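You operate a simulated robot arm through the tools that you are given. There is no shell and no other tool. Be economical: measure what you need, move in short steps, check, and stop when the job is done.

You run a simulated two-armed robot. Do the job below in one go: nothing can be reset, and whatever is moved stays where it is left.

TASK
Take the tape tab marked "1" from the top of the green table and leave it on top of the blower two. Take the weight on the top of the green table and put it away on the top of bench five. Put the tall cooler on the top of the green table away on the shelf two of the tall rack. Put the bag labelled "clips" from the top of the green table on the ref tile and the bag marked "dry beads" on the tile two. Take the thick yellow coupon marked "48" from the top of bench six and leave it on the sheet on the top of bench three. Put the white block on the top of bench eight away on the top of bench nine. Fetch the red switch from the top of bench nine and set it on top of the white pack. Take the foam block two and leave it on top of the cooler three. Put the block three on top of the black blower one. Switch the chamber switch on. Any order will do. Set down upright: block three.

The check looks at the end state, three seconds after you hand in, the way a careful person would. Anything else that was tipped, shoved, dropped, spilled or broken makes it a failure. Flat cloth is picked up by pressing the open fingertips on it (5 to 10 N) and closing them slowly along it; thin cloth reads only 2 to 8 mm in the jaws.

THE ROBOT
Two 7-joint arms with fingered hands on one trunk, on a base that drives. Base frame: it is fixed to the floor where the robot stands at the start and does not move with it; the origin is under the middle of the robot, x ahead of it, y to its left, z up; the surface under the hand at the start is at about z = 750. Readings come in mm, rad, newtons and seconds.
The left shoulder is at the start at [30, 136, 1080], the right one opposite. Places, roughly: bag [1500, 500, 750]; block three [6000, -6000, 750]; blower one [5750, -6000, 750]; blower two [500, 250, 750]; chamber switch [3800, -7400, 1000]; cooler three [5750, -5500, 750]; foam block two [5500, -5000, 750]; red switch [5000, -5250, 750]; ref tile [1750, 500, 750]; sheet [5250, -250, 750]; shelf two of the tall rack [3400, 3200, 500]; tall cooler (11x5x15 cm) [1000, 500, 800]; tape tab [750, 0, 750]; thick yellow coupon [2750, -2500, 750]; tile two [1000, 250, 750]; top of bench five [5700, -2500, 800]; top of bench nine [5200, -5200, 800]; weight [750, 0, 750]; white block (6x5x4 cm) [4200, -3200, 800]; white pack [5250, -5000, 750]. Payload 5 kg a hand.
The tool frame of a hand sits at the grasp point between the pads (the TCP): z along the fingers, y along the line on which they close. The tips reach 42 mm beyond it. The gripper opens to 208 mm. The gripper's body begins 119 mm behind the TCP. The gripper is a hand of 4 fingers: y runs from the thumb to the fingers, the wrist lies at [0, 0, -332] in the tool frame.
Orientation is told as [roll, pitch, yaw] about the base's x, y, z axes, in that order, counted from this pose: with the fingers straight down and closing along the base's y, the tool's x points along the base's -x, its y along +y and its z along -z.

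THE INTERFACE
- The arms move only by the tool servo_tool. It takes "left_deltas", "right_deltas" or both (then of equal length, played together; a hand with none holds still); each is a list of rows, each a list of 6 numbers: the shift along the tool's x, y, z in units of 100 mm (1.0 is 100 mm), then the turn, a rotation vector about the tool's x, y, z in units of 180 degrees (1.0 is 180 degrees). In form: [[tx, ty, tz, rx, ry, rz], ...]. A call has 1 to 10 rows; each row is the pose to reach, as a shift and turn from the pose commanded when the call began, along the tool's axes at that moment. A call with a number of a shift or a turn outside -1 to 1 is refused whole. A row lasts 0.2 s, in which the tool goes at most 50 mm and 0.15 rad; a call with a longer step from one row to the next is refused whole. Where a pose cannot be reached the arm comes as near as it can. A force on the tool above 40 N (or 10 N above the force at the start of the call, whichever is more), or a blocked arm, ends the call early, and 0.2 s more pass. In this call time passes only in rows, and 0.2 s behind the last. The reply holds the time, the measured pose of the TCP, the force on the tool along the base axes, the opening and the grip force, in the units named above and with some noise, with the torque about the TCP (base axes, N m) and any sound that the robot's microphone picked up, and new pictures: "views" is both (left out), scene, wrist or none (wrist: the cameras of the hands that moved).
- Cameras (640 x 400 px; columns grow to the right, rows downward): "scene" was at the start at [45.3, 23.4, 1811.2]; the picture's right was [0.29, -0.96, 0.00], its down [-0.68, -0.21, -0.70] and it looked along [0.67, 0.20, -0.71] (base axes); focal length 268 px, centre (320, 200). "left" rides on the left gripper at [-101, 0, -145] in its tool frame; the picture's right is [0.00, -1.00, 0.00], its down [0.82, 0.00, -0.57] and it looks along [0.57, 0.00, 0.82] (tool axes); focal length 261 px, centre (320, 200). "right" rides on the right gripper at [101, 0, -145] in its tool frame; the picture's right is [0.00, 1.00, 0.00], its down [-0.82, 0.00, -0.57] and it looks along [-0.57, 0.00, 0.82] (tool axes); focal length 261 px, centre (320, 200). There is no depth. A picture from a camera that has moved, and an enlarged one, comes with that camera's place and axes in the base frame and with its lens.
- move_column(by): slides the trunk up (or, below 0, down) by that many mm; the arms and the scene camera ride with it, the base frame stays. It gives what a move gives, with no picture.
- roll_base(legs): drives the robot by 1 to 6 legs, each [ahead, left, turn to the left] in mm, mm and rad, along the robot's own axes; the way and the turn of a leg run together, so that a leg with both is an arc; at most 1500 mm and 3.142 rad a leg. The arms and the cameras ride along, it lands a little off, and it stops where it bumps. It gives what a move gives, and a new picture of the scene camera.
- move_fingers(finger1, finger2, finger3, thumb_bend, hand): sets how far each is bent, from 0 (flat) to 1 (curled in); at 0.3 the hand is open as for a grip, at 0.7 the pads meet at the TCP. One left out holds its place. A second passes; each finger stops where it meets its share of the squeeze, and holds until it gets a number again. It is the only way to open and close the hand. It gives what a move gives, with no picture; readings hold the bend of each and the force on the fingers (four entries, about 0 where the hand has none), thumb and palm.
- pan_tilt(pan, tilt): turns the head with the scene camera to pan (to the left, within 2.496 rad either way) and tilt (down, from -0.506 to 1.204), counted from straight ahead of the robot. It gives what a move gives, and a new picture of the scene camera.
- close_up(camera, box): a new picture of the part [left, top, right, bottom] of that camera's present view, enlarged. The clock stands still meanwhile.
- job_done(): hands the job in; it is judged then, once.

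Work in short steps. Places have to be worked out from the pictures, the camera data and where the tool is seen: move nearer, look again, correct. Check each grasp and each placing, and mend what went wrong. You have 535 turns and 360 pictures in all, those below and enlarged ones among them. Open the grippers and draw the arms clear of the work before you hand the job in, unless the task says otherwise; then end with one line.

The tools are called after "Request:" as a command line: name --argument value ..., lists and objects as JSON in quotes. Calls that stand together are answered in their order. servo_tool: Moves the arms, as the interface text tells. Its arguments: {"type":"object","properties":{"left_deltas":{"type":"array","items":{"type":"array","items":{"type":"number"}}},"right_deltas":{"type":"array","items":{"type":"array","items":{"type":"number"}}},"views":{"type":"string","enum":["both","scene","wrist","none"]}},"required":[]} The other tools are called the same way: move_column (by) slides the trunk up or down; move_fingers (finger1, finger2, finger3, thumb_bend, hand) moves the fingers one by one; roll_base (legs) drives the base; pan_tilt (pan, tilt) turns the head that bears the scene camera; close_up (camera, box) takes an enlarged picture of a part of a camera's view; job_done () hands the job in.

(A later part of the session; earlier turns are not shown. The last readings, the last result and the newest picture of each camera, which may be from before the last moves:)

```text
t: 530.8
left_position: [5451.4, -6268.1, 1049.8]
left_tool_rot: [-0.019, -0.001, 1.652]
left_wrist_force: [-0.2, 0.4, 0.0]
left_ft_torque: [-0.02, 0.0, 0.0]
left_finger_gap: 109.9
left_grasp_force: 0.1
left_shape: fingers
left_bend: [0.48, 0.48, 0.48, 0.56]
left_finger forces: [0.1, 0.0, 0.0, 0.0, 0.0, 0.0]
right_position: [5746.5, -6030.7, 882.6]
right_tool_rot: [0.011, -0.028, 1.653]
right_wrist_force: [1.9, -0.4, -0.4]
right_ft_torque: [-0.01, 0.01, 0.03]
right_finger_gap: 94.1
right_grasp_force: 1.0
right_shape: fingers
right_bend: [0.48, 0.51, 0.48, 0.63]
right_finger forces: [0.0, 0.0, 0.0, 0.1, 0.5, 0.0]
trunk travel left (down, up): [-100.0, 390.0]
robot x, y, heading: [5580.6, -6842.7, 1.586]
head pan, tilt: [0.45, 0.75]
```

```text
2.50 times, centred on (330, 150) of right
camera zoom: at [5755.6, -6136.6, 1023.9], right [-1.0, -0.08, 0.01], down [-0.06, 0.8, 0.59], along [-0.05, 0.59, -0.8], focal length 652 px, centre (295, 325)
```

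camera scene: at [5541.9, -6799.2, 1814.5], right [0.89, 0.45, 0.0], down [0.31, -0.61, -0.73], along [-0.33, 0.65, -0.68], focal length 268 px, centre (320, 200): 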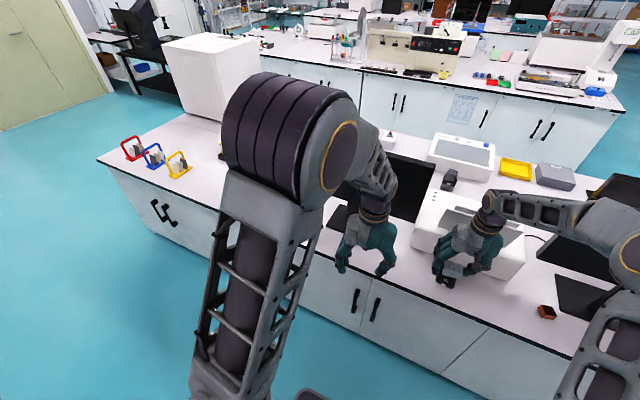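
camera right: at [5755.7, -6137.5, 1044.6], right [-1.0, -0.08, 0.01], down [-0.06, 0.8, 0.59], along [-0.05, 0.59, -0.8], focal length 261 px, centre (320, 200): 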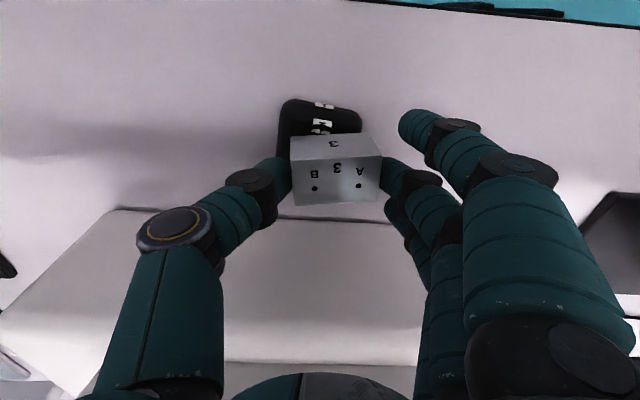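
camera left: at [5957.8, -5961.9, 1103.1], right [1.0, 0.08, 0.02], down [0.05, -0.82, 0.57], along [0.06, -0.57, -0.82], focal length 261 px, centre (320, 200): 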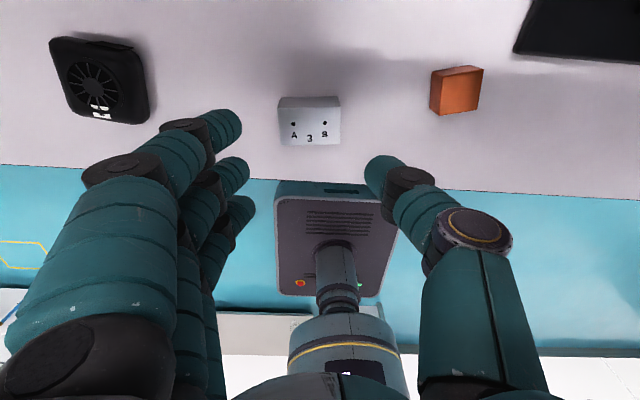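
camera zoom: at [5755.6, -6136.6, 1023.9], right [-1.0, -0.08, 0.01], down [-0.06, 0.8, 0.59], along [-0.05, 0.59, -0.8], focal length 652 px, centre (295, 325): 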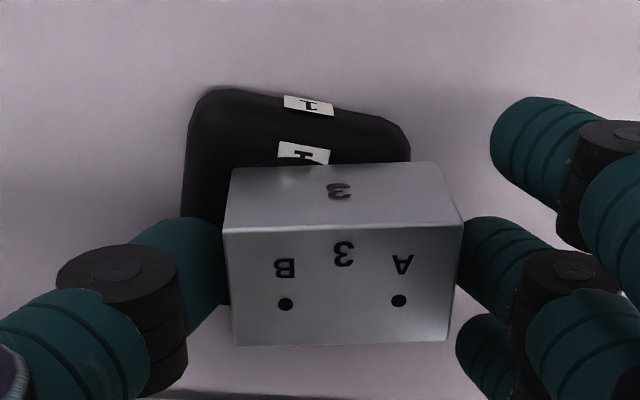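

Block three stands upright on the blower but overhangs ~9 mm to the left. I regrip, lift 5 mm, shift it 11 mm right and 6 mm toward me, and set it down again.

Request:
move_fingers --hand "right" --finger2 0.68 --thumb_bend 0.68

Request:
servo_tool --right_deltas '[[0, 0, -0.06, 0, 0, 0], [0.03, -0.06, -0.06, 0, 0, 0], [0.06, -0.11, -0.06, 0, 0, 0], [0.06, -0.11, -0.02, 0, 0, 0], [0.06, -0.11, 0.0, 0, 0, 0], [0.06, -0.11, 0.02, 0, 0, 0]]' --views "none"

Request:
close_up --camera "right" --box '[220, 70, 440, 230]'

```text
t: 531.8
left_position: [5451.0, -6267.7, 1048.2]
left_tool_rot: [-0.02, 0.003, 1.652]
left_wrist_force: [-0.3, -0.3, -0.6]
left_ft_torque: [0.01, 0.03, 0.0]
left_finger_gap: 110.0
left_grasp_force: 0.2
left_shape: fingers
left_bend: [0.48, 0.48, 0.48, 0.56]
left_finger forces: [0.1, 0.0, 0.0, 0.0, 0.0, 0.1]
right_position: [5747.1, -6030.7, 881.6]
right_tool_rot: [0.011, -0.028, 1.653]
right_wrist_force: [0.0, 0.3, 0.4]
right_ft_torque: [-0.01, -0.01, -0.01]
right_finger_gap: 90.1
right_grasp_force: 8.6
right_shape: fingers
right_bend: [0.48, 0.52, 0.48, 0.66]
right_finger forces: [0.1, 8.7, 0.1, 0.0, 8.8, 0.0]
trunk travel left (down, up): [-100.0, 390.0]
robot x, y, heading: [5582.6, -6842.3, 1.589]
head pan, tilt: [0.45, 0.75]
```

```text
t: 533.2
left_position: [5451.9, -6267.8, 1048.7]
left_tool_rot: [-0.019, 0.001, 1.653]
left_wrist_force: [0.0, -0.2, 0.0]
left_ft_torque: [-0.01, 0.02, -0.02]
left_finger_gap: 110.3
left_grasp_force: 0.0
left_shape: fingers
left_bend: [0.48, 0.48, 0.48, 0.56]
left_finger forces: [0.0, 0.1, 0.0, 0.0, 0.1, 0.0]
right_position: [5758.7, -6035.7, 880.6]
right_tool_rot: [0.011, -0.03, 1.652]
right_wrist_force: [1.1, -0.3, 8.6]
right_ft_torque: [-0.07, 0.3, -0.01]
right_finger_gap: 90.5
right_grasp_force: 10.2
right_shape: fingers
right_bend: [0.48, 0.53, 0.48, 0.66]
right_finger forces: [0.0, 9.9, 0.0, 0.1, 11.0, 0.1]
trunk travel left (down, up): [-100.0, 390.0]
robot x, y, heading: [5579.8, -6844.5, 1.588]
head pan, tilt: [0.45, 0.75]
```

```text
2.50 times, centred on (330, 150) of right
camera zoom: at [5766.9, -6141.9, 1022.3], right [-1.0, -0.08, 0.01], down [-0.06, 0.8, 0.6], along [-0.05, 0.59, -0.8], focal length 652 px, centre (295, 325)
```

zoom: 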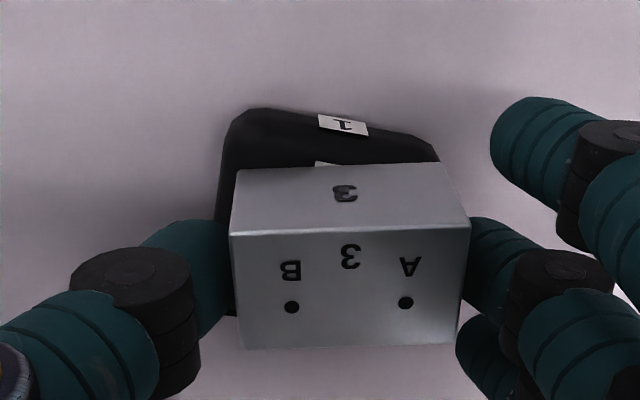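

Now it sits squarely. I ease off and open in small steps.

Request:
servo_tool --right_deltas '[[0, 0, -0.015, 0, 0, 0]]' --views "none"

Request:
move_fingers --hand "right" --finger2 0.49 --thumb_bend 0.62

Request:
servo_tool --right_deltas '[[0, 0, -0.1, 0, 0, 0], [0, 0, -0.3, 0, 0, 0], [0, 0, -0.7, 0, 0, 0], [0, 0, -1, 0, 0, 0]]' --views "wrist"

```text
t: 533.6
left_position: [5450.9, -6267.7, 1048.5]
left_tool_rot: [-0.018, -0.001, 1.651]
left_wrist_force: [0.5, 0.0, -0.7]
left_ft_torque: [0.01, 0.0, -0.05]
left_finger_gap: 109.9
left_grasp_force: 0.1
left_shape: fingers
left_bend: [0.48, 0.48, 0.48, 0.56]
left_finger forces: [0.1, 0.0, 0.0, 0.1, 0.0, 0.0]
right_position: [5758.5, -6036.2, 881.1]
right_tool_rot: [0.011, -0.027, 1.654]
right_wrist_force: [-0.1, 0.1, 4.2]
right_ft_torque: [0.02, 0.29, -0.04]
right_finger_gap: 90.8
right_grasp_force: 10.6
right_shape: fingers
right_bend: [0.48, 0.53, 0.48, 0.66]
right_finger forces: [0.0, 10.2, 0.0, 0.0, 10.1, 0.0]
trunk travel left (down, up): [-100.0, 390.0]
robot x, y, heading: [5582.9, -6848.0, 1.587]
head pan, tilt: [0.45, 0.75]
```

```text
t: 534.6
left_position: [5452.0, -6269.4, 1048.1]
left_tool_rot: [-0.019, 0.001, 1.65]
left_wrist_force: [0.4, -0.4, 0.8]
left_ft_torque: [0.01, 0.04, -0.01]
left_finger_gap: 110.2
left_grasp_force: 0.0
left_shape: fingers
left_bend: [0.48, 0.48, 0.48, 0.56]
left_finger forces: [0.0, 0.0, 0.0, 0.0, 0.1, 0.0]
right_position: [5758.4, -6036.0, 881.1]
right_tool_rot: [0.01, -0.027, 1.653]
right_wrist_force: [-0.2, 0.4, -0.5]
right_ft_torque: [-0.03, 0.04, 0.0]
right_finger_gap: 95.2
right_grasp_force: 0.2
right_shape: fingers
right_bend: [0.48, 0.49, 0.48, 0.62]
right_finger forces: [0.1, 0.0, 0.0, 0.0, 0.0, 0.0]
trunk travel left (down, up): [-100.0, 390.0]
robot x, y, heading: [5583.6, -6842.4, 1.584]
head pan, tilt: [0.45, 0.75]
```

```text
t: 535.6
left_position: [5450.9, -6267.6, 1047.2]
left_tool_rot: [-0.019, 0.0, 1.651]
left_wrist_force: [-0.2, 0.6, -0.4]
left_ft_torque: [0.05, -0.01, -0.01]
left_finger_gap: 110.1
left_grasp_force: 0.0
left_shape: fingers
left_bend: [0.48, 0.48, 0.48, 0.56]
left_finger forces: [0.0, 0.0, 0.0, 0.0, 0.0, 0.0]
right_position: [5757.6, -6039.2, 981.3]
right_tool_rot: [0.011, -0.027, 1.652]
right_wrist_force: [0.0, 0.5, -1.1]
right_ft_torque: [0.05, -0.04, -0.05]
right_finger_gap: 95.1
right_grasp_force: 0.1
right_shape: fingers
right_bend: [0.48, 0.49, 0.48, 0.62]
right_finger forces: [0.0, 0.1, 0.0, 0.1, 0.1, 0.0]
trunk travel left (down, up): [-100.0, 390.0]
robot x, y, heading: [5585.5, -6844.0, 1.583]
head pan, tilt: [0.45, 0.75]
camera right: at [5768.3, -6144.6, 1123.3], right [-1.0, -0.08, 0.01], down [-0.06, 0.8, 0.59], along [-0.06, 0.59, -0.8], focal length 261 px, centre (320, 200)
```

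right: 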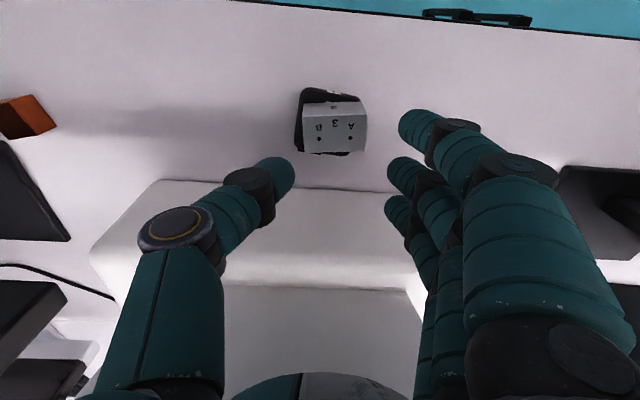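

Block three is upright on blower one. I retract the right hand, turn west and approach the chamber for the last task.

Request:
servo_tool --right_deltas '[[0.3, 0, -0.35, 0, 0, 0], [0.65, 0, -0.6, 0, 0, 0], [1, 0, -0.8, 0, 0, 0]]' --views "none"

Request:
servo_tool --right_deltas '[[0.45, 0, 0, 0, 0, 0], [0.9, 0, 0, 0, 0, 0], [1, 0, 0, 0, 0, 0]]' --views "none"

Request:
roll_base --legs '[[0, 0, 1.57], [900, 0, 0]]'

Request:
pan_tilt --pan 0.45 --tilt 0.35

```text
t: 536.4
left_position: [5452.1, -6269.9, 1048.8]
left_tool_rot: [-0.02, -0.002, 1.652]
left_wrist_force: [0.4, -1.0, 1.0]
left_ft_torque: [0.17, 0.04, 0.0]
left_finger_gap: 110.0
left_grasp_force: 0.1
left_shape: fingers
left_bend: [0.48, 0.48, 0.48, 0.56]
left_finger forces: [0.0, 0.0, 0.0, 0.0, 0.0, 0.1]
right_position: [5769.5, -6142.8, 1060.8]
right_tool_rot: [0.011, -0.029, 1.656]
right_wrist_force: [-0.6, -1.0, 1.0]
right_ft_torque: [0.19, 0.02, 0.02]
right_finger_gap: 94.9
right_grasp_force: 0.1
right_shape: fingers
right_bend: [0.48, 0.49, 0.48, 0.62]
right_finger forces: [0.0, 0.0, 0.1, 0.0, 0.1, 0.0]
trunk travel left (down, up): [-100.0, 390.0]
robot x, y, heading: [5582.3, -6843.6, 1.588]
head pan, tilt: [0.45, 0.75]
```

```text
t: 537.2
left_position: [5452.1, -6268.0, 1049.4]
left_tool_rot: [-0.018, 0.0, 1.652]
left_wrist_force: [0.7, 0.1, 0.8]
left_ft_torque: [0.06, 0.02, -0.01]
left_finger_gap: 110.0
left_grasp_force: 0.0
left_shape: fingers
left_bend: [0.48, 0.48, 0.48, 0.56]
left_finger forces: [0.1, 0.0, 0.1, 0.0, 0.0, 0.0]
right_position: [5777.6, -6240.0, 1055.2]
right_tool_rot: [0.011, -0.028, 1.654]
right_wrist_force: [0.6, -1.1, 1.2]
right_ft_torque: [0.03, 0.01, -0.02]
right_finger_gap: 95.5
right_grasp_force: 0.1
right_shape: fingers
right_bend: [0.48, 0.49, 0.48, 0.62]
right_finger forces: [0.0, 0.1, 0.1, 0.1, 0.0, 0.0]
trunk travel left (down, up): [-100.0, 390.0]
robot x, y, heading: [5582.3, -6843.3, 1.59]
head pan, tilt: [0.45, 0.75]
```

```text
t: 545.7
left_position: [4125.6, -7027.3, 1048.1]
left_tool_rot: [-0.018, 0.004, -3.032]
left_wrist_force: [0.3, -0.1, -0.4]
left_ft_torque: [0.0, -0.05, 0.0]
left_finger_gap: 110.3
left_grasp_force: 0.1
left_shape: fingers
left_bend: [0.48, 0.48, 0.48, 0.56]
left_finger forces: [0.0, 0.0, 0.1, 0.1, 0.0, 0.1]
right_position: [4086.5, -6702.6, 1054.3]
right_tool_rot: [0.011, -0.029, -3.029]
right_wrist_force: [-0.7, 0.8, -0.7]
right_ft_torque: [0.0, -0.07, 0.01]
right_finger_gap: 95.0
right_grasp_force: 0.1
right_shape: fingers
right_bend: [0.48, 0.49, 0.48, 0.62]
right_finger forces: [0.0, 0.0, 0.1, 0.0, 0.1, 0.0]
trunk travel left (down, up): [-100.0, 390.0]
robot x, y, heading: [4698.0, -6881.6, -3.098]
head pan, tilt: [0.45, 0.75]
camera scene: at [4651.3, -6917.2, 1814.6], right [-0.48, 0.88, 0.0], down [0.6, 0.32, -0.73], along [-0.64, -0.35, -0.68], focal length 268 px, centre (320, 200)
```

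scene: 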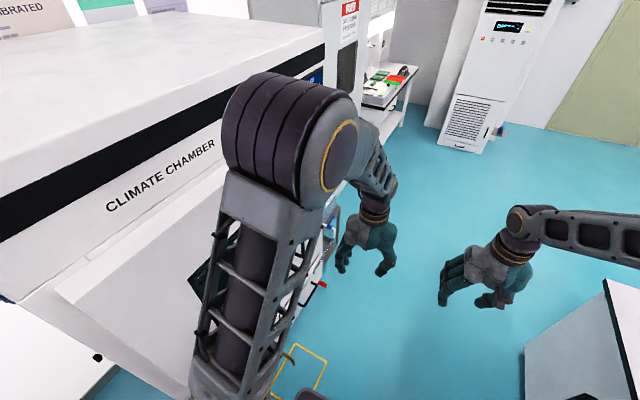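

```text
t: 546.6
left_position: [4126.1, -7026.0, 1048.1]
left_tool_rot: [-0.02, 0.001, -3.032]
left_wrist_force: [-0.4, -0.9, -0.4]
left_ft_torque: [-0.02, -0.01, -0.03]
left_finger_gap: 109.8
left_grasp_force: 0.0
left_shape: fingers
left_bend: [0.48, 0.48, 0.48, 0.56]
left_finger forces: [0.0, 0.0, 0.1, 0.0, 0.0, 0.1]
right_position: [4087.7, -6701.7, 1054.5]
right_tool_rot: [0.01, -0.028, -3.03]
right_wrist_force: [0.1, 0.2, -0.1]
right_ft_torque: [0.03, -0.05, -0.02]
right_finger_gap: 95.4
right_grasp_force: 0.1
right_shape: fingers
right_bend: [0.48, 0.49, 0.48, 0.62]
right_finger forces: [0.0, 0.1, 0.1, 0.0, 0.0, 0.0]
trunk travel left (down, up): [-100.0, 390.0]
robot x, y, heading: [4700.4, -6872.8, -3.096]
head pan, tilt: [0.45, 0.351]
camera scene: at [4642.9, -6922.0, 1850.2], right [-0.48, 0.88, 0.0], down [0.3, 0.16, -0.94], along [-0.83, -0.45, -0.34], focal length 268 px, centre (320, 200)
```

scene: 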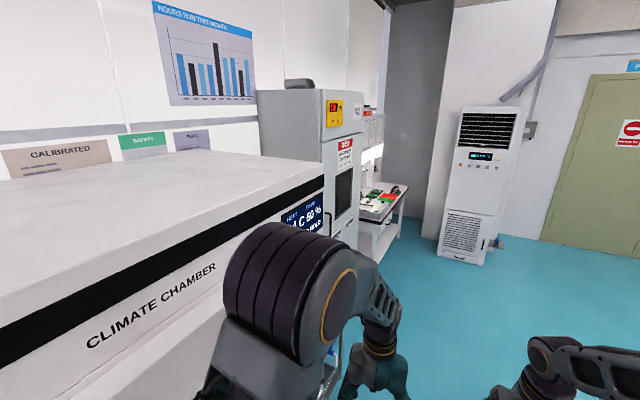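

It's the "CLIMATE CHAMBER". I drive past it, then turn to face its control panel from a safe distance.

Request:
roll_base --legs '[[950, 0, 0], [0, 350, 0], [0, 0, 1.527]]'

```text
t: 552.6
left_position: [3193.4, -7226.5, 1047.6]
left_tool_rot: [-0.019, 0.001, -3.011]
left_wrist_force: [-1.5, 0.6, -0.2]
left_ft_torque: [-0.13, -0.14, -0.03]
left_finger_gap: 110.4
left_grasp_force: 0.1
left_shape: fingers
left_bend: [0.48, 0.48, 0.48, 0.56]
left_finger forces: [0.0, 0.0, 0.0, 0.0, 0.0, 0.0]
right_position: [3150.6, -6901.4, 1054.5]
right_tool_rot: [0.013, -0.027, -3.01]
right_wrist_force: [-1.1, 1.2, -0.3]
right_ft_torque: [-0.09, -0.19, 0.01]
right_finger_gap: 95.5
right_grasp_force: 0.0
right_shape: fingers
right_bend: [0.48, 0.49, 0.48, 0.62]
right_finger forces: [0.0, 0.0, 0.0, 0.0, 0.1, 0.1]
trunk travel left (down, up): [-100.0, 390.0]
robot x, y, heading: [3762.1, -7067.9, -3.082]
head pan, tilt: [0.45, 0.351]
stopped in leg 2: the robot was blocked; the commanded pose is now the measured one
camera scene: at [3707.5, -7108.7, 1850.2], right [-0.49, 0.87, 0.0], down [0.3, 0.17, -0.94], along [-0.82, -0.46, -0.35], focal length 268 px, centre (320, 200)
```

scene: 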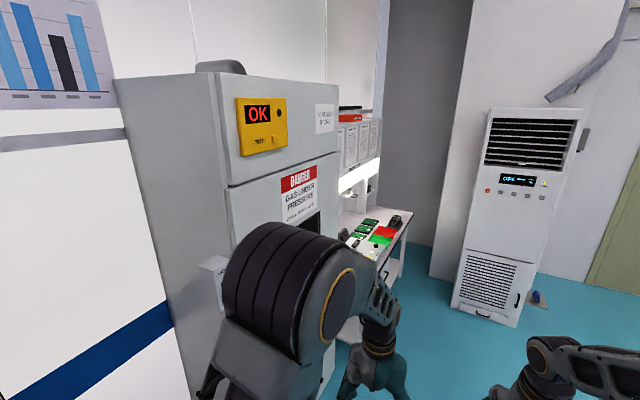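

I strafed the wrong way and the base was blocked. I move away to the right at once and look.

Request:
roll_base --legs '[[0, -550, 0]]'

Request:
pan_tilt --pan 1.3 --tilt 0.5

```text
t: 555.8
left_position: [3161.8, -6666.6, 1049.4]
left_tool_rot: [-0.021, 0.002, -3.012]
left_wrist_force: [-0.7, 0.6, -0.9]
left_ft_torque: [-0.1, 0.03, -0.02]
left_finger_gap: 110.7
left_grasp_force: 0.0
left_shape: fingers
left_bend: [0.48, 0.48, 0.48, 0.56]
left_finger forces: [0.0, 0.1, 0.0, 0.0, 0.0, 0.1]
right_position: [3118.5, -6342.3, 1054.7]
right_tool_rot: [0.011, -0.03, -3.01]
right_wrist_force: [-0.2, 1.7, -0.6]
right_ft_torque: [-0.12, 0.01, -0.01]
right_finger_gap: 95.4
right_grasp_force: 0.0
right_shape: fingers
right_bend: [0.48, 0.49, 0.48, 0.62]
right_finger forces: [0.0, 0.0, 0.0, 0.0, 0.0, 0.0]
trunk travel left (down, up): [-100.0, 390.0]
robot x, y, heading: [3730.8, -6505.3, -3.079]
head pan, tilt: [0.45, 0.351]
camera scene: at [3676.4, -6548.9, 1850.3], right [-0.49, 0.87, 0.0], down [0.3, 0.17, -0.94], along [-0.82, -0.46, -0.34], focal length 268 px, centre (320, 200)
```

scene: 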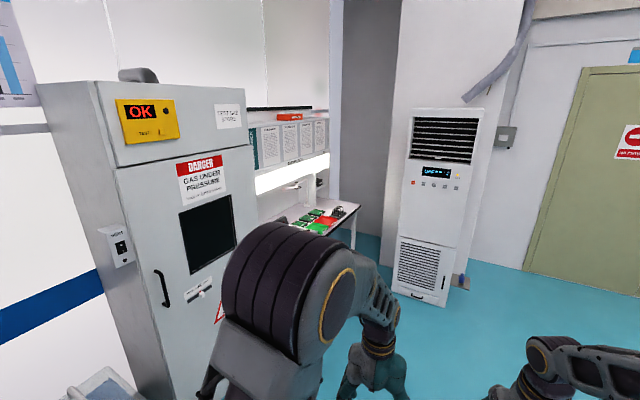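

```text
t: 557.0
left_position: [3160.7, -6667.7, 1049.5]
left_tool_rot: [-0.02, 0.002, -3.011]
left_wrist_force: [0.0, 0.3, 0.5]
left_ft_torque: [-0.01, 0.02, 0.0]
left_finger_gap: 110.3
left_grasp_force: 0.0
left_shape: fingers
left_bend: [0.48, 0.48, 0.48, 0.56]
left_finger forces: [0.1, 0.0, 0.0, 0.0, 0.1, 0.1]
right_position: [3117.8, -6343.2, 1055.3]
right_tool_rot: [0.013, -0.029, -3.009]
right_wrist_force: [0.0, 0.5, 0.4]
right_ft_torque: [-0.01, 0.0, -0.01]
right_finger_gap: 95.6
right_grasp_force: 0.1
right_shape: fingers
right_bend: [0.48, 0.49, 0.48, 0.62]
right_finger forces: [0.0, 0.0, 0.1, 0.0, 0.0, 0.0]
trunk travel left (down, up): [-100.0, 390.0]
robot x, y, heading: [3729.5, -6505.2, -3.081]
head pan, tilt: [1.3, 0.499]
camera scene: at [3738.7, -6593.6, 1836.6], right [-0.98, 0.21, 0.0], down [0.1, 0.47, -0.88], along [-0.18, -0.86, -0.48], focal length 268 px, centre (320, 200)
```

scene: 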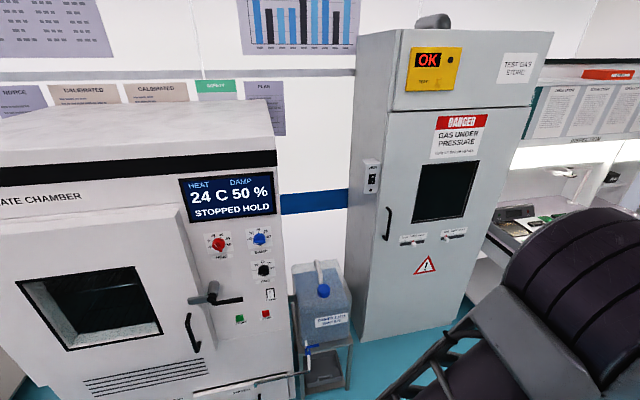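

The water jug still stands. Now a close look at the chamber's panel.

Request:
close_up --camera "scene" --box '[190, 220, 290, 340]'

```text
3.33 times, centred on (240, 280) of scene
camera zoom: at [3738.7, -6593.6, 1836.6], right [-0.98, 0.21, 0.0], down [0.1, 0.47, -0.88], along [-0.18, -0.86, -0.48], focal length 893 px, centre (587, -67)
```

zoom: 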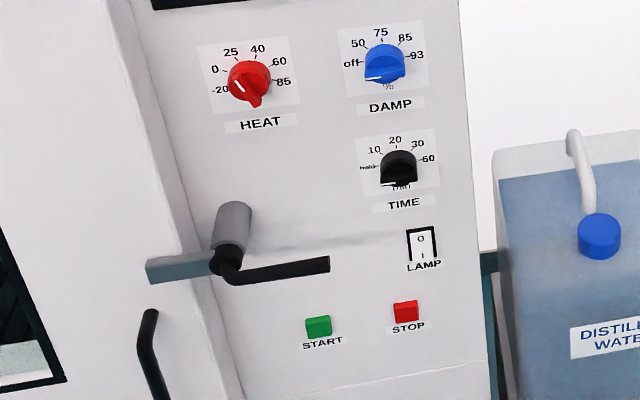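

Request:
close_up --camera "scene" --box '[258, 280, 282, 310]'

```text
13.33 times, centred on (270, 295) of scene
camera zoom: at [3738.7, -6593.6, 1836.6], right [-0.98, 0.21, 0.0], down [0.1, 0.47, -0.88], along [-0.18, -0.86, -0.48], focal length 3573 px, centre (987, -1067)
```

zoom: 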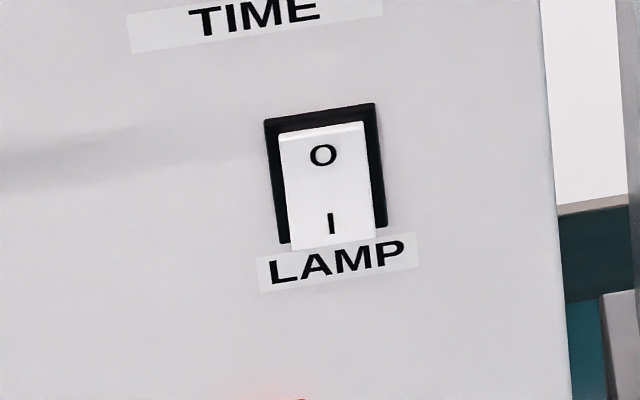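

The chamber's rocker "LAMP" (O on top, I below) at about (3774,−7390,≈980) is off. I'll press its lower "I" half with one left fingertip. First I turn to face it and back off to reorient the hand.

Request:
roll_base --legs '[[0, 0, 1.51], [-150, -150, 0]]'

Request:
servo_tool --left_deltas '[[-0.45, 0, 0, 0, 0, 0.011], [-0.9, 0, 0, 0, 0, 0.022], [-1, 0, 0, 0, 0, 0.022]]' --views "none"

Request:
servo_tool --left_deltas '[[-0.45, 0, 0, 0, 0, 0], [-0.9, 0, 0, 0, 0, 0], [-1, 0, 0, 0, 0, 0]]' --views "none"

Request:
servo_tool --left_deltas '[[0, 0, 0, 0, -0.035, 0], [0, 0, 0, 0, -0.07, 0], [0, 0, 0, 0, -0.105, 0], [0, 0, 0, 0, -0.14, 0], [0, 0, 0, 0, -0.175, 0], [0, 0, 0, 0, -0.21, 0], [0, 0, 0, 0, -0.245, 0], [0, 0, 0, 0, -0.28, 0]]' --views "none"

```text
t: 562.0
left_position: [3795.9, -7015.7, 1048.6]
left_tool_rot: [-0.016, 0.001, -1.476]
left_wrist_force: [-2.0, 0.6, 0.8]
left_ft_torque: [-0.06, -0.42, -0.01]
left_finger_gap: 110.5
left_grasp_force: 0.0
left_shape: fingers
left_bend: [0.48, 0.48, 0.48, 0.56]
left_finger forces: [0.0, 0.0, 0.0, 0.1, 0.0, 0.0]
right_position: [3470.1, -7046.3, 1055.8]
right_tool_rot: [0.016, -0.03, -1.476]
right_wrist_force: [-2.7, 0.1, 0.5]
right_ft_torque: [-0.08, -0.41, 0.03]
right_finger_gap: 95.4
right_grasp_force: 0.1
right_shape: fingers
right_bend: [0.48, 0.49, 0.48, 0.62]
right_finger forces: [0.0, 0.0, 0.0, 0.0, 0.1, 0.0]
trunk travel left (down, up): [-100.0, 390.0]
robot x, y, heading: [3657.8, -6443.4, -1.55]
head pan, tilt: [1.3, 0.499]
stopped in leg 2: the robot was blocked; the commanded pose is now the measured one
camera scene: at [3738.7, -6433.6, 1837.0], right [-0.25, -0.97, 0.0], down [-0.46, 0.12, -0.88], along [0.85, -0.22, -0.47], focal length 268 px, centre (320, 200)
```

scene: 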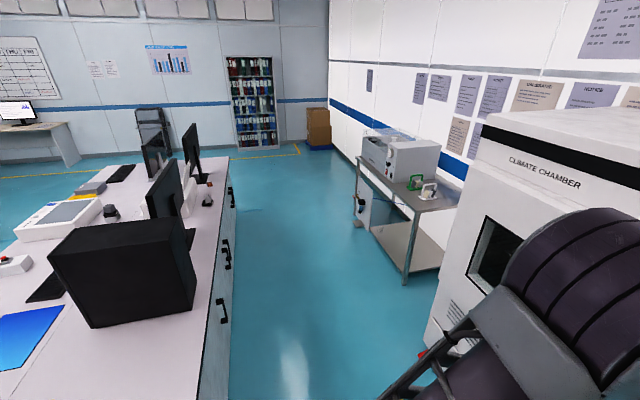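

```text
t: 562.8
left_position: [3811.7, -7116.2, 1049.7]
left_tool_rot: [-0.019, 0.002, -1.543]
left_wrist_force: [0.0, 1.1, 0.6]
left_ft_torque: [-0.09, -0.08, -0.02]
left_finger_gap: 110.4
left_grasp_force: 0.1
left_shape: fingers
left_bend: [0.48, 0.48, 0.48, 0.56]
left_finger forces: [0.1, 0.1, 0.0, 0.0, 0.1, 0.1]
right_position: [3476.1, -7047.6, 1056.1]
right_tool_rot: [0.013, -0.032, -1.473]
right_wrist_force: [0.0, 0.4, 0.3]
right_ft_torque: [-0.06, -0.03, -0.01]
right_finger_gap: 95.9
right_grasp_force: 0.1
right_shape: fingers
right_bend: [0.48, 0.49, 0.48, 0.62]
right_finger forces: [0.0, 0.0, 0.0, 0.0, 0.0, 0.0]
trunk travel left (down, up): [-100.0, 390.0]
robot x, y, heading: [3656.2, -6441.2, -1.544]
head pan, tilt: [1.3, 0.499]
```

```text
t: 563.6
left_position: [3813.0, -7217.6, 1046.7]
left_tool_rot: [-0.02, 0.001, -1.544]
left_wrist_force: [-0.6, -0.6, 0.1]
left_ft_torque: [-0.02, 0.02, 0.01]
left_finger_gap: 110.2
left_grasp_force: 0.0
left_shape: fingers
left_bend: [0.48, 0.48, 0.48, 0.56]
left_finger forces: [0.0, 0.1, 0.1, 0.0, 0.0, 0.0]
right_position: [3475.4, -7047.0, 1055.5]
right_tool_rot: [0.012, -0.03, -1.473]
right_wrist_force: [0.2, -0.7, 0.4]
right_ft_torque: [-0.05, -0.01, -0.02]
right_finger_gap: 95.8
right_grasp_force: 0.1
right_shape: fingers
right_bend: [0.48, 0.49, 0.48, 0.62]
right_finger forces: [0.0, 0.1, 0.1, 0.0, 0.1, 0.0]
trunk travel left (down, up): [-100.0, 390.0]
robot x, y, heading: [3657.3, -6443.5, -1.549]
head pan, tilt: [1.3, 0.499]
```

```text
t: 565.4
left_position: [3814.5, -7216.7, 1047.7]
left_tool_rot: [-0.029, -0.88, -1.521]
left_wrist_force: [0.3, -0.1, 0.1]
left_ft_torque: [0.06, 0.02, -0.03]
left_finger_gap: 110.4
left_grasp_force: 0.0
left_shape: fingers
left_bend: [0.48, 0.48, 0.48, 0.56]
left_finger forces: [0.1, 0.0, 0.0, 0.0, 0.0, 0.0]
right_position: [3475.3, -7048.6, 1056.3]
right_tool_rot: [0.012, -0.027, -1.474]
right_wrist_force: [-0.3, 0.0, -0.5]
right_ft_torque: [0.01, 0.03, 0.0]
right_finger_gap: 95.8
right_grasp_force: 0.1
right_shape: fingers
right_bend: [0.48, 0.49, 0.48, 0.62]
right_finger forces: [0.0, 0.1, 0.0, 0.1, 0.0, 0.0]
trunk travel left (down, up): [-100.0, 390.0]
robot x, y, heading: [3658.7, -6441.1, -1.546]
head pan, tilt: [1.3, 0.499]
```

Something behind blocked the base; I look back to see what it is.

Request:
pan_tilt --pan -2.3 --tilt 0.8

Request:
pan_tilt --pan 2.45 --tilt 0.8

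```text
t: 568.4
left_position: [3813.6, -7217.6, 1048.1]
left_tool_rot: [-0.029, -0.879, -1.519]
left_wrist_force: [0.6, 0.3, -0.2]
left_ft_torque: [0.0, 0.01, 0.0]
left_finger_gap: 110.2
left_grasp_force: 0.0
left_shape: fingers
left_bend: [0.48, 0.48, 0.48, 0.56]
left_finger forces: [0.0, 0.1, 0.0, 0.1, 0.0, 0.1]
right_position: [3475.0, -7048.6, 1055.4]
right_tool_rot: [0.011, -0.027, -1.474]
right_wrist_force: [0.2, 0.3, -0.7]
right_ft_torque: [0.01, -0.01, -0.01]
right_finger_gap: 96.0
right_grasp_force: 0.0
right_shape: fingers
right_bend: [0.48, 0.49, 0.48, 0.62]
right_finger forces: [0.0, 0.0, 0.0, 0.0, 0.1, 0.0]
trunk travel left (down, up): [-100.0, 390.0]
robot x, y, heading: [3660.0, -6446.4, -1.544]
head pan, tilt: [-2.3, 0.799]
camera scene: at [3594.8, -6360.9, 1810.6], right [0.65, 0.76, 0.0], down [0.54, -0.47, -0.7], along [-0.53, 0.45, -0.72], focal length 268 px, centre (320, 200)
```

scene: 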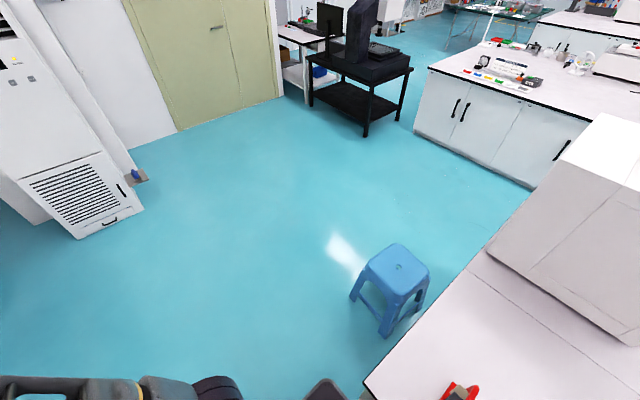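

```text
t: 572.1
left_position: [3813.7, -7217.0, 1047.0]
left_tool_rot: [-0.03, -0.878, -1.52]
left_wrist_force: [1.0, 0.1, 0.6]
left_ft_torque: [0.01, 0.01, -0.01]
left_finger_gap: 110.5
left_grasp_force: 0.1
left_shape: fingers
left_bend: [0.48, 0.48, 0.48, 0.56]
left_finger forces: [0.1, 0.0, 0.0, 0.0, 0.0, 0.0]
right_position: [3475.8, -7048.1, 1055.4]
right_tool_rot: [0.012, -0.028, -1.471]
right_wrist_force: [0.2, 0.2, -0.1]
right_ft_torque: [0.02, -0.01, -0.02]
right_finger_gap: 95.6
right_grasp_force: 0.1
right_shape: fingers
right_bend: [0.48, 0.49, 0.48, 0.62]
right_finger forces: [0.0, 0.1, 0.1, 0.0, 0.0, 0.0]
trunk travel left (down, up): [-100.0, 390.0]
robot x, y, heading: [3661.3, -6442.3, -1.541]
head pan, tilt: [2.45, 0.799]
camera scene: at [3706.2, -6350.1, 1810.6], right [0.78, -0.62, 0.0], down [-0.44, -0.56, -0.7], along [0.43, 0.55, -0.72], focal length 268 px, centre (320, 200)
```

scene: 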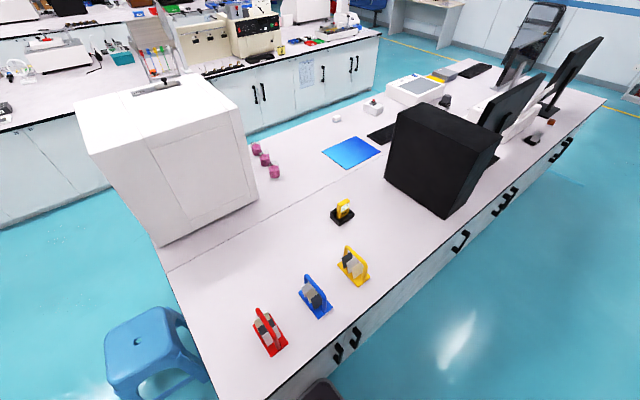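

Only the fixed bench corner blocked me; nothing moved. I finish tilting the left hand to horizontal and shape it: finger 2 pointing, others curled.

Request:
servo_tool --left_deltas '[[0, 0, 0, 0, -0.037, 0], [0, 0, 0, 0, -0.074, 0], [0, 0, 0, 0, -0.111, 0], [0, 0, 0, 0, -0.148, 0], [0, 0, 0, 0, -0.185, 0], [0, 0, 0, 0, -0.22, 0]]' --views "none"

Request:
move_fingers --hand "left" --finger1 1.0 --finger2 0.64 --finger3 1.0 --thumb_bend 0.4

Request:
close_up --camera "left" --box '[0, 0, 640, 400]'

Request:
pan_tilt --pan 0.1 --tilt 0.6

```text
t: 573.5
left_position: [3812.9, -7216.7, 1046.5]
left_tool_rot: [-1.562, -1.552, 0.019]
left_wrist_force: [0.4, 0.2, -0.1]
left_ft_torque: [0.05, 0.0, -0.05]
left_finger_gap: 110.4
left_grasp_force: 0.1
left_shape: fingers
left_bend: [0.48, 0.48, 0.48, 0.56]
left_finger forces: [0.0, 0.0, 0.0, 0.0, 0.0, 0.0]
right_position: [3475.6, -7048.5, 1054.8]
right_tool_rot: [0.013, -0.029, -1.472]
right_wrist_force: [-0.1, -0.3, 0.0]
right_ft_torque: [0.06, 0.02, 0.0]
right_finger_gap: 95.6
right_grasp_force: 0.0
right_shape: fingers
right_bend: [0.48, 0.49, 0.48, 0.62]
right_finger forces: [0.0, 0.1, 0.0, 0.0, 0.0, 0.0]
trunk travel left (down, up): [-100.0, 390.0]
robot x, y, heading: [3657.5, -6445.7, -1.55]
head pan, tilt: [2.45, 0.799]
```

```text
t: 574.5
left_position: [3813.8, -7216.3, 1048.0]
left_tool_rot: [-1.507, -1.552, -0.034]
left_wrist_force: [0.7, 0.0, 0.1]
left_ft_torque: [0.0, 0.0, -0.01]
left_finger_gap: 94.0
left_grasp_force: 0.1
left_shape: fingers
left_bend: [1.0, 0.64, 1.0, 0.4]
left_finger forces: [0.0, 0.0, 0.0, 0.1, 0.0, 0.0]
right_position: [3475.6, -7047.2, 1057.1]
right_tool_rot: [0.012, -0.027, -1.473]
right_wrist_force: [-0.2, 0.1, 0.2]
right_ft_torque: [-0.03, 0.02, -0.02]
right_finger_gap: 95.7
right_grasp_force: 0.0
right_shape: fingers
right_bend: [0.48, 0.49, 0.48, 0.62]
right_finger forces: [0.0, 0.0, 0.0, 0.1, 0.1, 0.0]
trunk travel left (down, up): [-100.0, 390.0]
robot x, y, heading: [3656.3, -6445.5, -1.552]
head pan, tilt: [2.45, 0.799]
```

```text
1.00 times, centred on (320, 200) of left (not enlarged: the box is as wide or as high as the picture)
camera zoom: at [3812.0, -7073.1, 1148.5], right [-1.0, -0.03, 0.02], down [-0.03, 0.57, -0.82], along [0.01, -0.82, -0.57], focal length 261 px, centre (320, 200)
```

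zoom: 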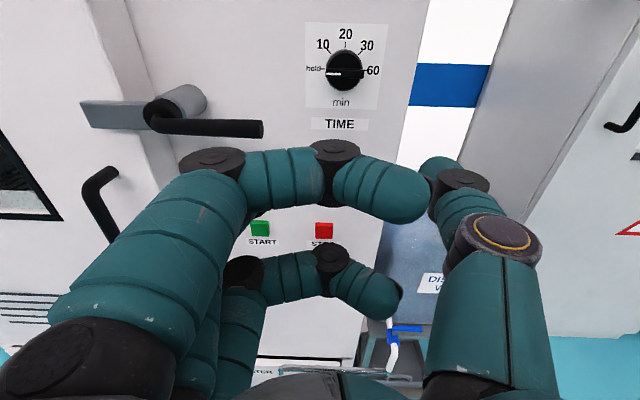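

```text
t: 576.7
left_position: [3812.1, -7216.2, 1047.8]
left_tool_rot: [-1.493, -1.552, -0.049]
left_wrist_force: [-0.2, -0.3, -0.3]
left_ft_torque: [0.03, -0.01, 0.03]
left_finger_gap: 94.2
left_grasp_force: 0.1
left_shape: fingers
left_bend: [1.0, 0.64, 1.0, 0.4]
left_finger forces: [0.0, 0.0, 0.1, 0.1, 0.0, 0.0]
right_position: [3475.4, -7047.4, 1055.9]
right_tool_rot: [0.011, -0.03, -1.474]
right_wrist_force: [-0.5, -0.1, 0.1]
right_ft_torque: [-0.01, 0.0, 0.0]
right_finger_gap: 95.6
right_grasp_force: 0.0
right_shape: fingers
right_bend: [0.48, 0.49, 0.48, 0.62]
right_finger forces: [0.0, 0.0, 0.0, 0.0, 0.1, 0.0]
trunk travel left (down, up): [-100.0, 390.0]
robot x, y, heading: [3659.3, -6442.2, -1.553]
head pan, tilt: [0.099, 0.6]
camera scene: at [3666.9, -6501.1, 1827.5], right [-0.99, -0.12, 0.0], down [-0.07, 0.56, -0.82], along [0.1, -0.82, -0.57], focal length 268 px, centre (320, 200)
```

scene: 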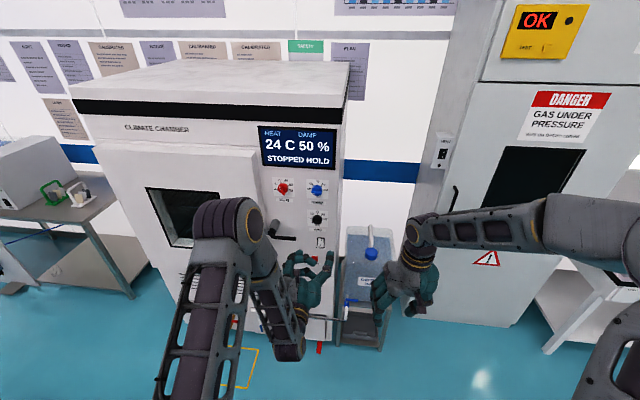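

Finger 1 (the topmost) is a better pointer since it stays visible. I extend it and curl the rest.

Request:
move_fingers --hand "left" --finger1 0.62 --finger2 1.0 --finger3 1.0 --thumb_bend 0.85

Request:
servo_tool --left_deltas '[[0.3, -0.2, 0, 0, 0, 0], [0.7, -0.45, 0, 0, 0, 0], [1, -0.55, 0, 0, 0, 0]]' --views "wrist"

```text
t: 577.7
left_position: [3813.3, -7216.0, 1048.0]
left_tool_rot: [-1.494, -1.55, -0.049]
left_wrist_force: [0.2, 0.0, 0.1]
left_ft_torque: [0.01, 0.02, 0.02]
left_finger_gap: 35.7
left_grasp_force: 0.1
left_shape: fingers
left_bend: [0.62, 1.0, 1.0, 0.81]
left_finger forces: [0.0, 0.1, 0.1, 0.0, 0.0, 0.0]
right_position: [3474.8, -7047.8, 1056.3]
right_tool_rot: [0.011, -0.029, -1.473]
right_wrist_force: [-0.6, -0.5, 0.5]
right_ft_torque: [-0.02, -0.02, -0.02]
right_finger_gap: 95.9
right_grasp_force: 0.1
right_shape: fingers
right_bend: [0.48, 0.49, 0.48, 0.62]
right_finger forces: [0.0, 0.0, 0.0, 0.0, 0.0, 0.1]
trunk travel left (down, up): [-100.0, 390.0]
robot x, y, heading: [3659.5, -6441.7, -1.549]
head pan, tilt: [0.099, 0.6]
```

```text
t: 578.5
left_position: [3757.4, -7220.9, 947.1]
left_tool_rot: [-1.512, -1.553, -0.03]
left_wrist_force: [0.0, -0.4, 0.5]
left_ft_torque: [-0.02, 0.01, -0.01]
left_finger_gap: 35.8
left_grasp_force: 0.0
left_shape: fingers
left_bend: [0.62, 1.0, 1.0, 0.81]
left_finger forces: [0.1, 0.0, 0.0, 0.0, 0.0, 0.0]
right_position: [3475.7, -7047.6, 1054.8]
right_tool_rot: [0.012, -0.028, -1.472]
right_wrist_force: [-0.1, -0.4, -0.3]
right_ft_torque: [0.06, 0.05, -0.06]
right_finger_gap: 95.8
right_grasp_force: 0.1
right_shape: fingers
right_bend: [0.48, 0.49, 0.48, 0.62]
right_finger forces: [0.1, 0.0, 0.0, 0.1, 0.0, 0.1]
trunk travel left (down, up): [-100.0, 390.0]
robot x, y, heading: [3656.7, -6440.8, -1.55]
head pan, tilt: [0.099, 0.6]
camera left: at [3755.8, -7076.8, 1048.1], right [-1.0, -0.03, 0.02], down [-0.04, 0.57, -0.82], along [0.01, -0.82, -0.57], focal length 261 px, centre (320, 200)
```

left: 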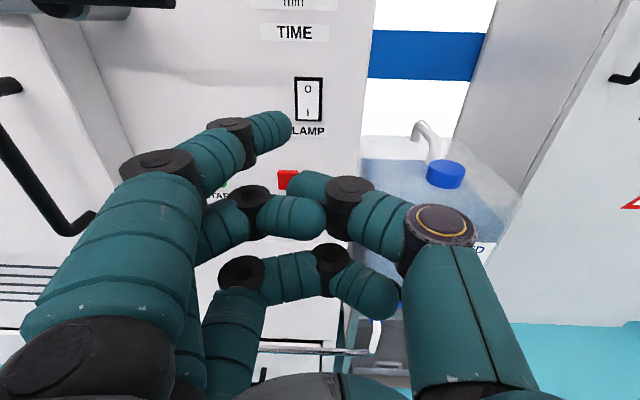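

The rocker's "I" is at (3777,≈960). The pointing tip is ~7 mm left and ~19 mm too high; I correct and advance 80 mm.

Request:
servo_tool --left_deltas '[[0.19, -0.07, 0, 0, 0, 0], [0.19, -0.07, 0.4, 0, 0, 0], [0.19, -0.07, 0.8, 0, 0, 0]]' --views "wrist"

```text
t: 579.3
left_position: [3751.4, -7299.3, 929.1]
left_tool_rot: [-1.415, -1.553, -0.128]
left_wrist_force: [-0.6, -0.2, -0.2]
left_ft_torque: [-0.08, 0.03, 0.02]
left_finger_gap: 35.6
left_grasp_force: 0.0
left_shape: fingers
left_bend: [0.62, 1.0, 1.0, 0.81]
left_finger forces: [0.1, 0.0, 0.0, 0.0, 0.0, 0.0]
right_position: [3475.3, -7048.5, 1054.2]
right_tool_rot: [0.013, -0.028, -1.473]
right_wrist_force: [-0.1, -0.9, -0.6]
right_ft_torque: [0.06, 0.02, -0.02]
right_finger_gap: 95.8
right_grasp_force: 0.1
right_shape: fingers
right_bend: [0.48, 0.49, 0.48, 0.62]
right_finger forces: [0.0, 0.1, 0.0, 0.1, 0.0, 0.1]
trunk travel left (down, up): [-100.0, 390.0]
robot x, y, heading: [3661.0, -6441.8, -1.546]
head pan, tilt: [0.099, 0.6]
camera left: at [3750.2, -7156.0, 1029.9], right [-1.0, -0.03, 0.02], down [-0.03, 0.57, -0.82], along [0.01, -0.82, -0.57], focal length 261 px, centre (320, 200)
```

left: 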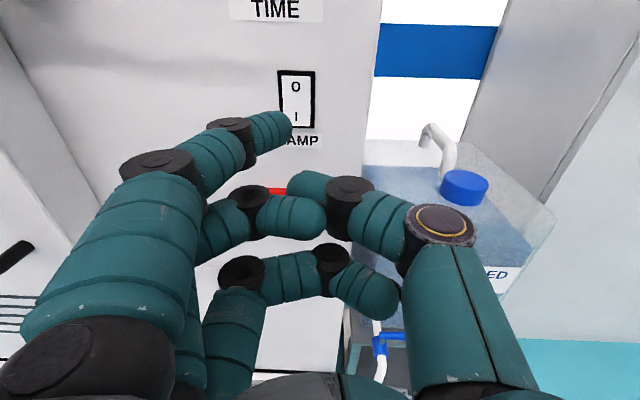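

The tip lines up with the "I". I press forward in small steps.

Request:
servo_tool --left_deltas '[[0, 0, 0.12, 0, 0, 0], [0, 0, 0.2, 0, 0, 0], [0, 0, 0.25, 0, 0, 0], [0, 0, 0.29, 0, 0, 0], [0, 0, 0.33, 0, 0, 0], [0, 0, 0.37, 0, 0, 0], [0, 0, 0.41, 0, 0, 0]]' --views "wrist"

```text
t: 580.9
left_position: [3753.2, -7338.8, 930.7]
left_tool_rot: [-1.49, -1.553, -0.057]
left_wrist_force: [0.2, -0.3, -0.3]
left_ft_torque: [-0.01, 0.0, 0.02]
left_finger_gap: 35.5
left_grasp_force: 0.0
left_shape: fingers
left_bend: [0.62, 1.0, 1.0, 0.81]
left_finger forces: [0.0, 0.0, 0.0, 0.0, 0.0, 0.0]
right_position: [3473.9, -7047.9, 1054.9]
right_tool_rot: [0.011, -0.027, -1.474]
right_wrist_force: [0.0, -0.9, 0.1]
right_ft_torque: [0.02, 0.01, 0.01]
right_finger_gap: 95.5
right_grasp_force: 0.1
right_shape: fingers
right_bend: [0.48, 0.49, 0.48, 0.62]
right_finger forces: [0.1, 0.0, 0.0, 0.1, 0.0, 0.1]
trunk travel left (down, up): [-100.0, 390.0]
robot x, y, heading: [3661.2, -6442.7, -1.549]
head pan, tilt: [0.099, 0.6]
camera left: at [3751.6, -7195.7, 1030.5], right [-1.0, -0.03, 0.02], down [-0.04, 0.57, -0.82], along [0.01, -0.82, -0.57], focal length 261 px, centre (320, 200)
```

left: 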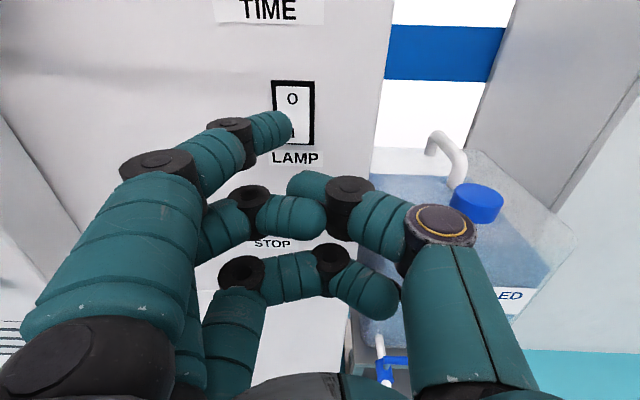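

No contact yet, and the tip aims ~14 mm too high. I lower 14 mm, shift 5 mm right, and press on.

Request:
servo_tool --left_deltas '[[0.08, -0.03, 0, 0, 0, 0], [0.14, -0.05, 0.04, 0, 0, 0], [0.14, -0.05, 0.1, 0, 0, 0], [0.14, -0.05, 0.14, 0, 0, 0], [0.14, -0.05, 0.18, 0, 0, 0]]' --views "wrist"

```text
t: 582.1
left_position: [3748.1, -7355.6, 914.7]
left_tool_rot: [-1.453, -1.552, -0.087]
left_wrist_force: [2.6, 18.1, -0.7]
left_ft_torque: [-0.73, 0.16, 0.77]
left_finger_gap: 35.0
left_grasp_force: 8.8
left_shape: fingers
left_bend: [0.62, 1.0, 1.0, 0.81]
left_finger forces: [18.1, 0.0, 0.1, 0.1, 0.1, 0.1]
right_position: [3475.2, -7047.0, 1057.2]
right_tool_rot: [0.012, -0.031, -1.474]
right_wrist_force: [0.3, -0.4, 0.3]
right_ft_torque: [-0.02, 0.0, 0.0]
right_finger_gap: 95.8
right_grasp_force: 0.0
right_shape: fingers
right_bend: [0.48, 0.49, 0.48, 0.62]
right_finger forces: [0.0, 0.0, 0.1, 0.1, 0.1, 0.0]
trunk travel left (down, up): [-100.0, 390.0]
robot x, y, heading: [3659.0, -6440.4, -1.55]
head pan, tilt: [0.099, 0.6]
camera left: at [3747.1, -7213.0, 1016.6], right [-1.0, -0.03, 0.02], down [-0.04, 0.57, -0.82], along [0.01, -0.82, -0.57], focal length 261 px, centre (320, 200)
```

left: 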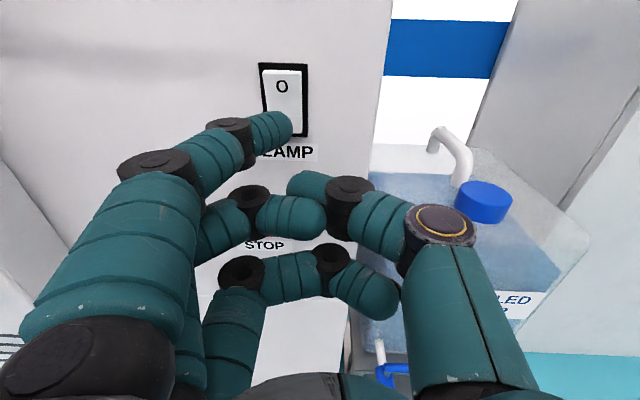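

Contact at 18 N and the top of the rocker now looks raised. I back off and inspect.

Request:
servo_tool --left_deltas '[[0, 0, -0.3, 0, 0, 0], [0, 0, -0.7, 0, 0, 0], [0.3, 0, -1, 0, 0, 0]]' --views "none"

Request:
close_up --camera "left" --box '[260, 20, 340, 120]'

```text
t: 582.9
left_position: [3747.5, -7257.7, 885.9]
left_tool_rot: [-1.561, -1.551, 0.019]
left_wrist_force: [0.4, -0.1, 0.7]
left_ft_torque: [0.1, 0.03, -0.09]
left_finger_gap: 36.2
left_grasp_force: 0.2
left_shape: fingers
left_bend: [0.62, 1.0, 1.0, 0.81]
left_finger forces: [0.0, 0.0, 0.1, 0.0, 0.0, 0.0]
right_position: [3474.4, -7047.5, 1055.4]
right_tool_rot: [0.01, -0.028, -1.473]
right_wrist_force: [1.4, 0.9, -0.3]
right_ft_torque: [-0.03, 0.05, -0.02]
right_finger_gap: 95.4
right_grasp_force: 0.1
right_shape: fingers
right_bend: [0.48, 0.49, 0.48, 0.62]
right_finger forces: [0.0, 0.0, 0.0, 0.1, 0.0, 0.0]
trunk travel left (down, up): [-100.0, 390.0]
robot x, y, heading: [3658.6, -6443.3, -1.552]
head pan, tilt: [0.099, 0.6]
```

```text
4.00 times, centred on (300, 70) of left
camera zoom: at [3744.9, -7113.5, 986.4], right [-1.0, -0.03, 0.02], down [-0.04, 0.57, -0.82], along [0.01, -0.82, -0.57], focal length 1043 px, centre (400, 720)
```

zoom: 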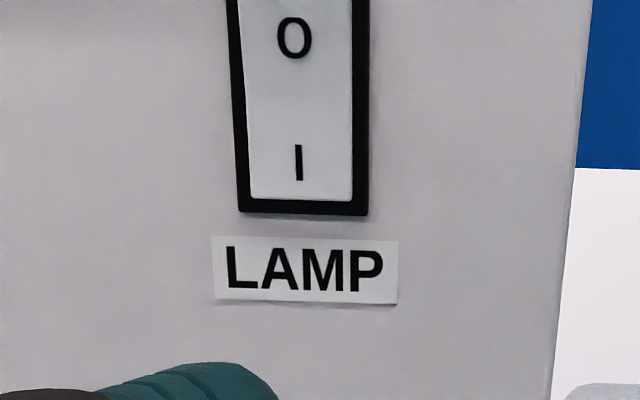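

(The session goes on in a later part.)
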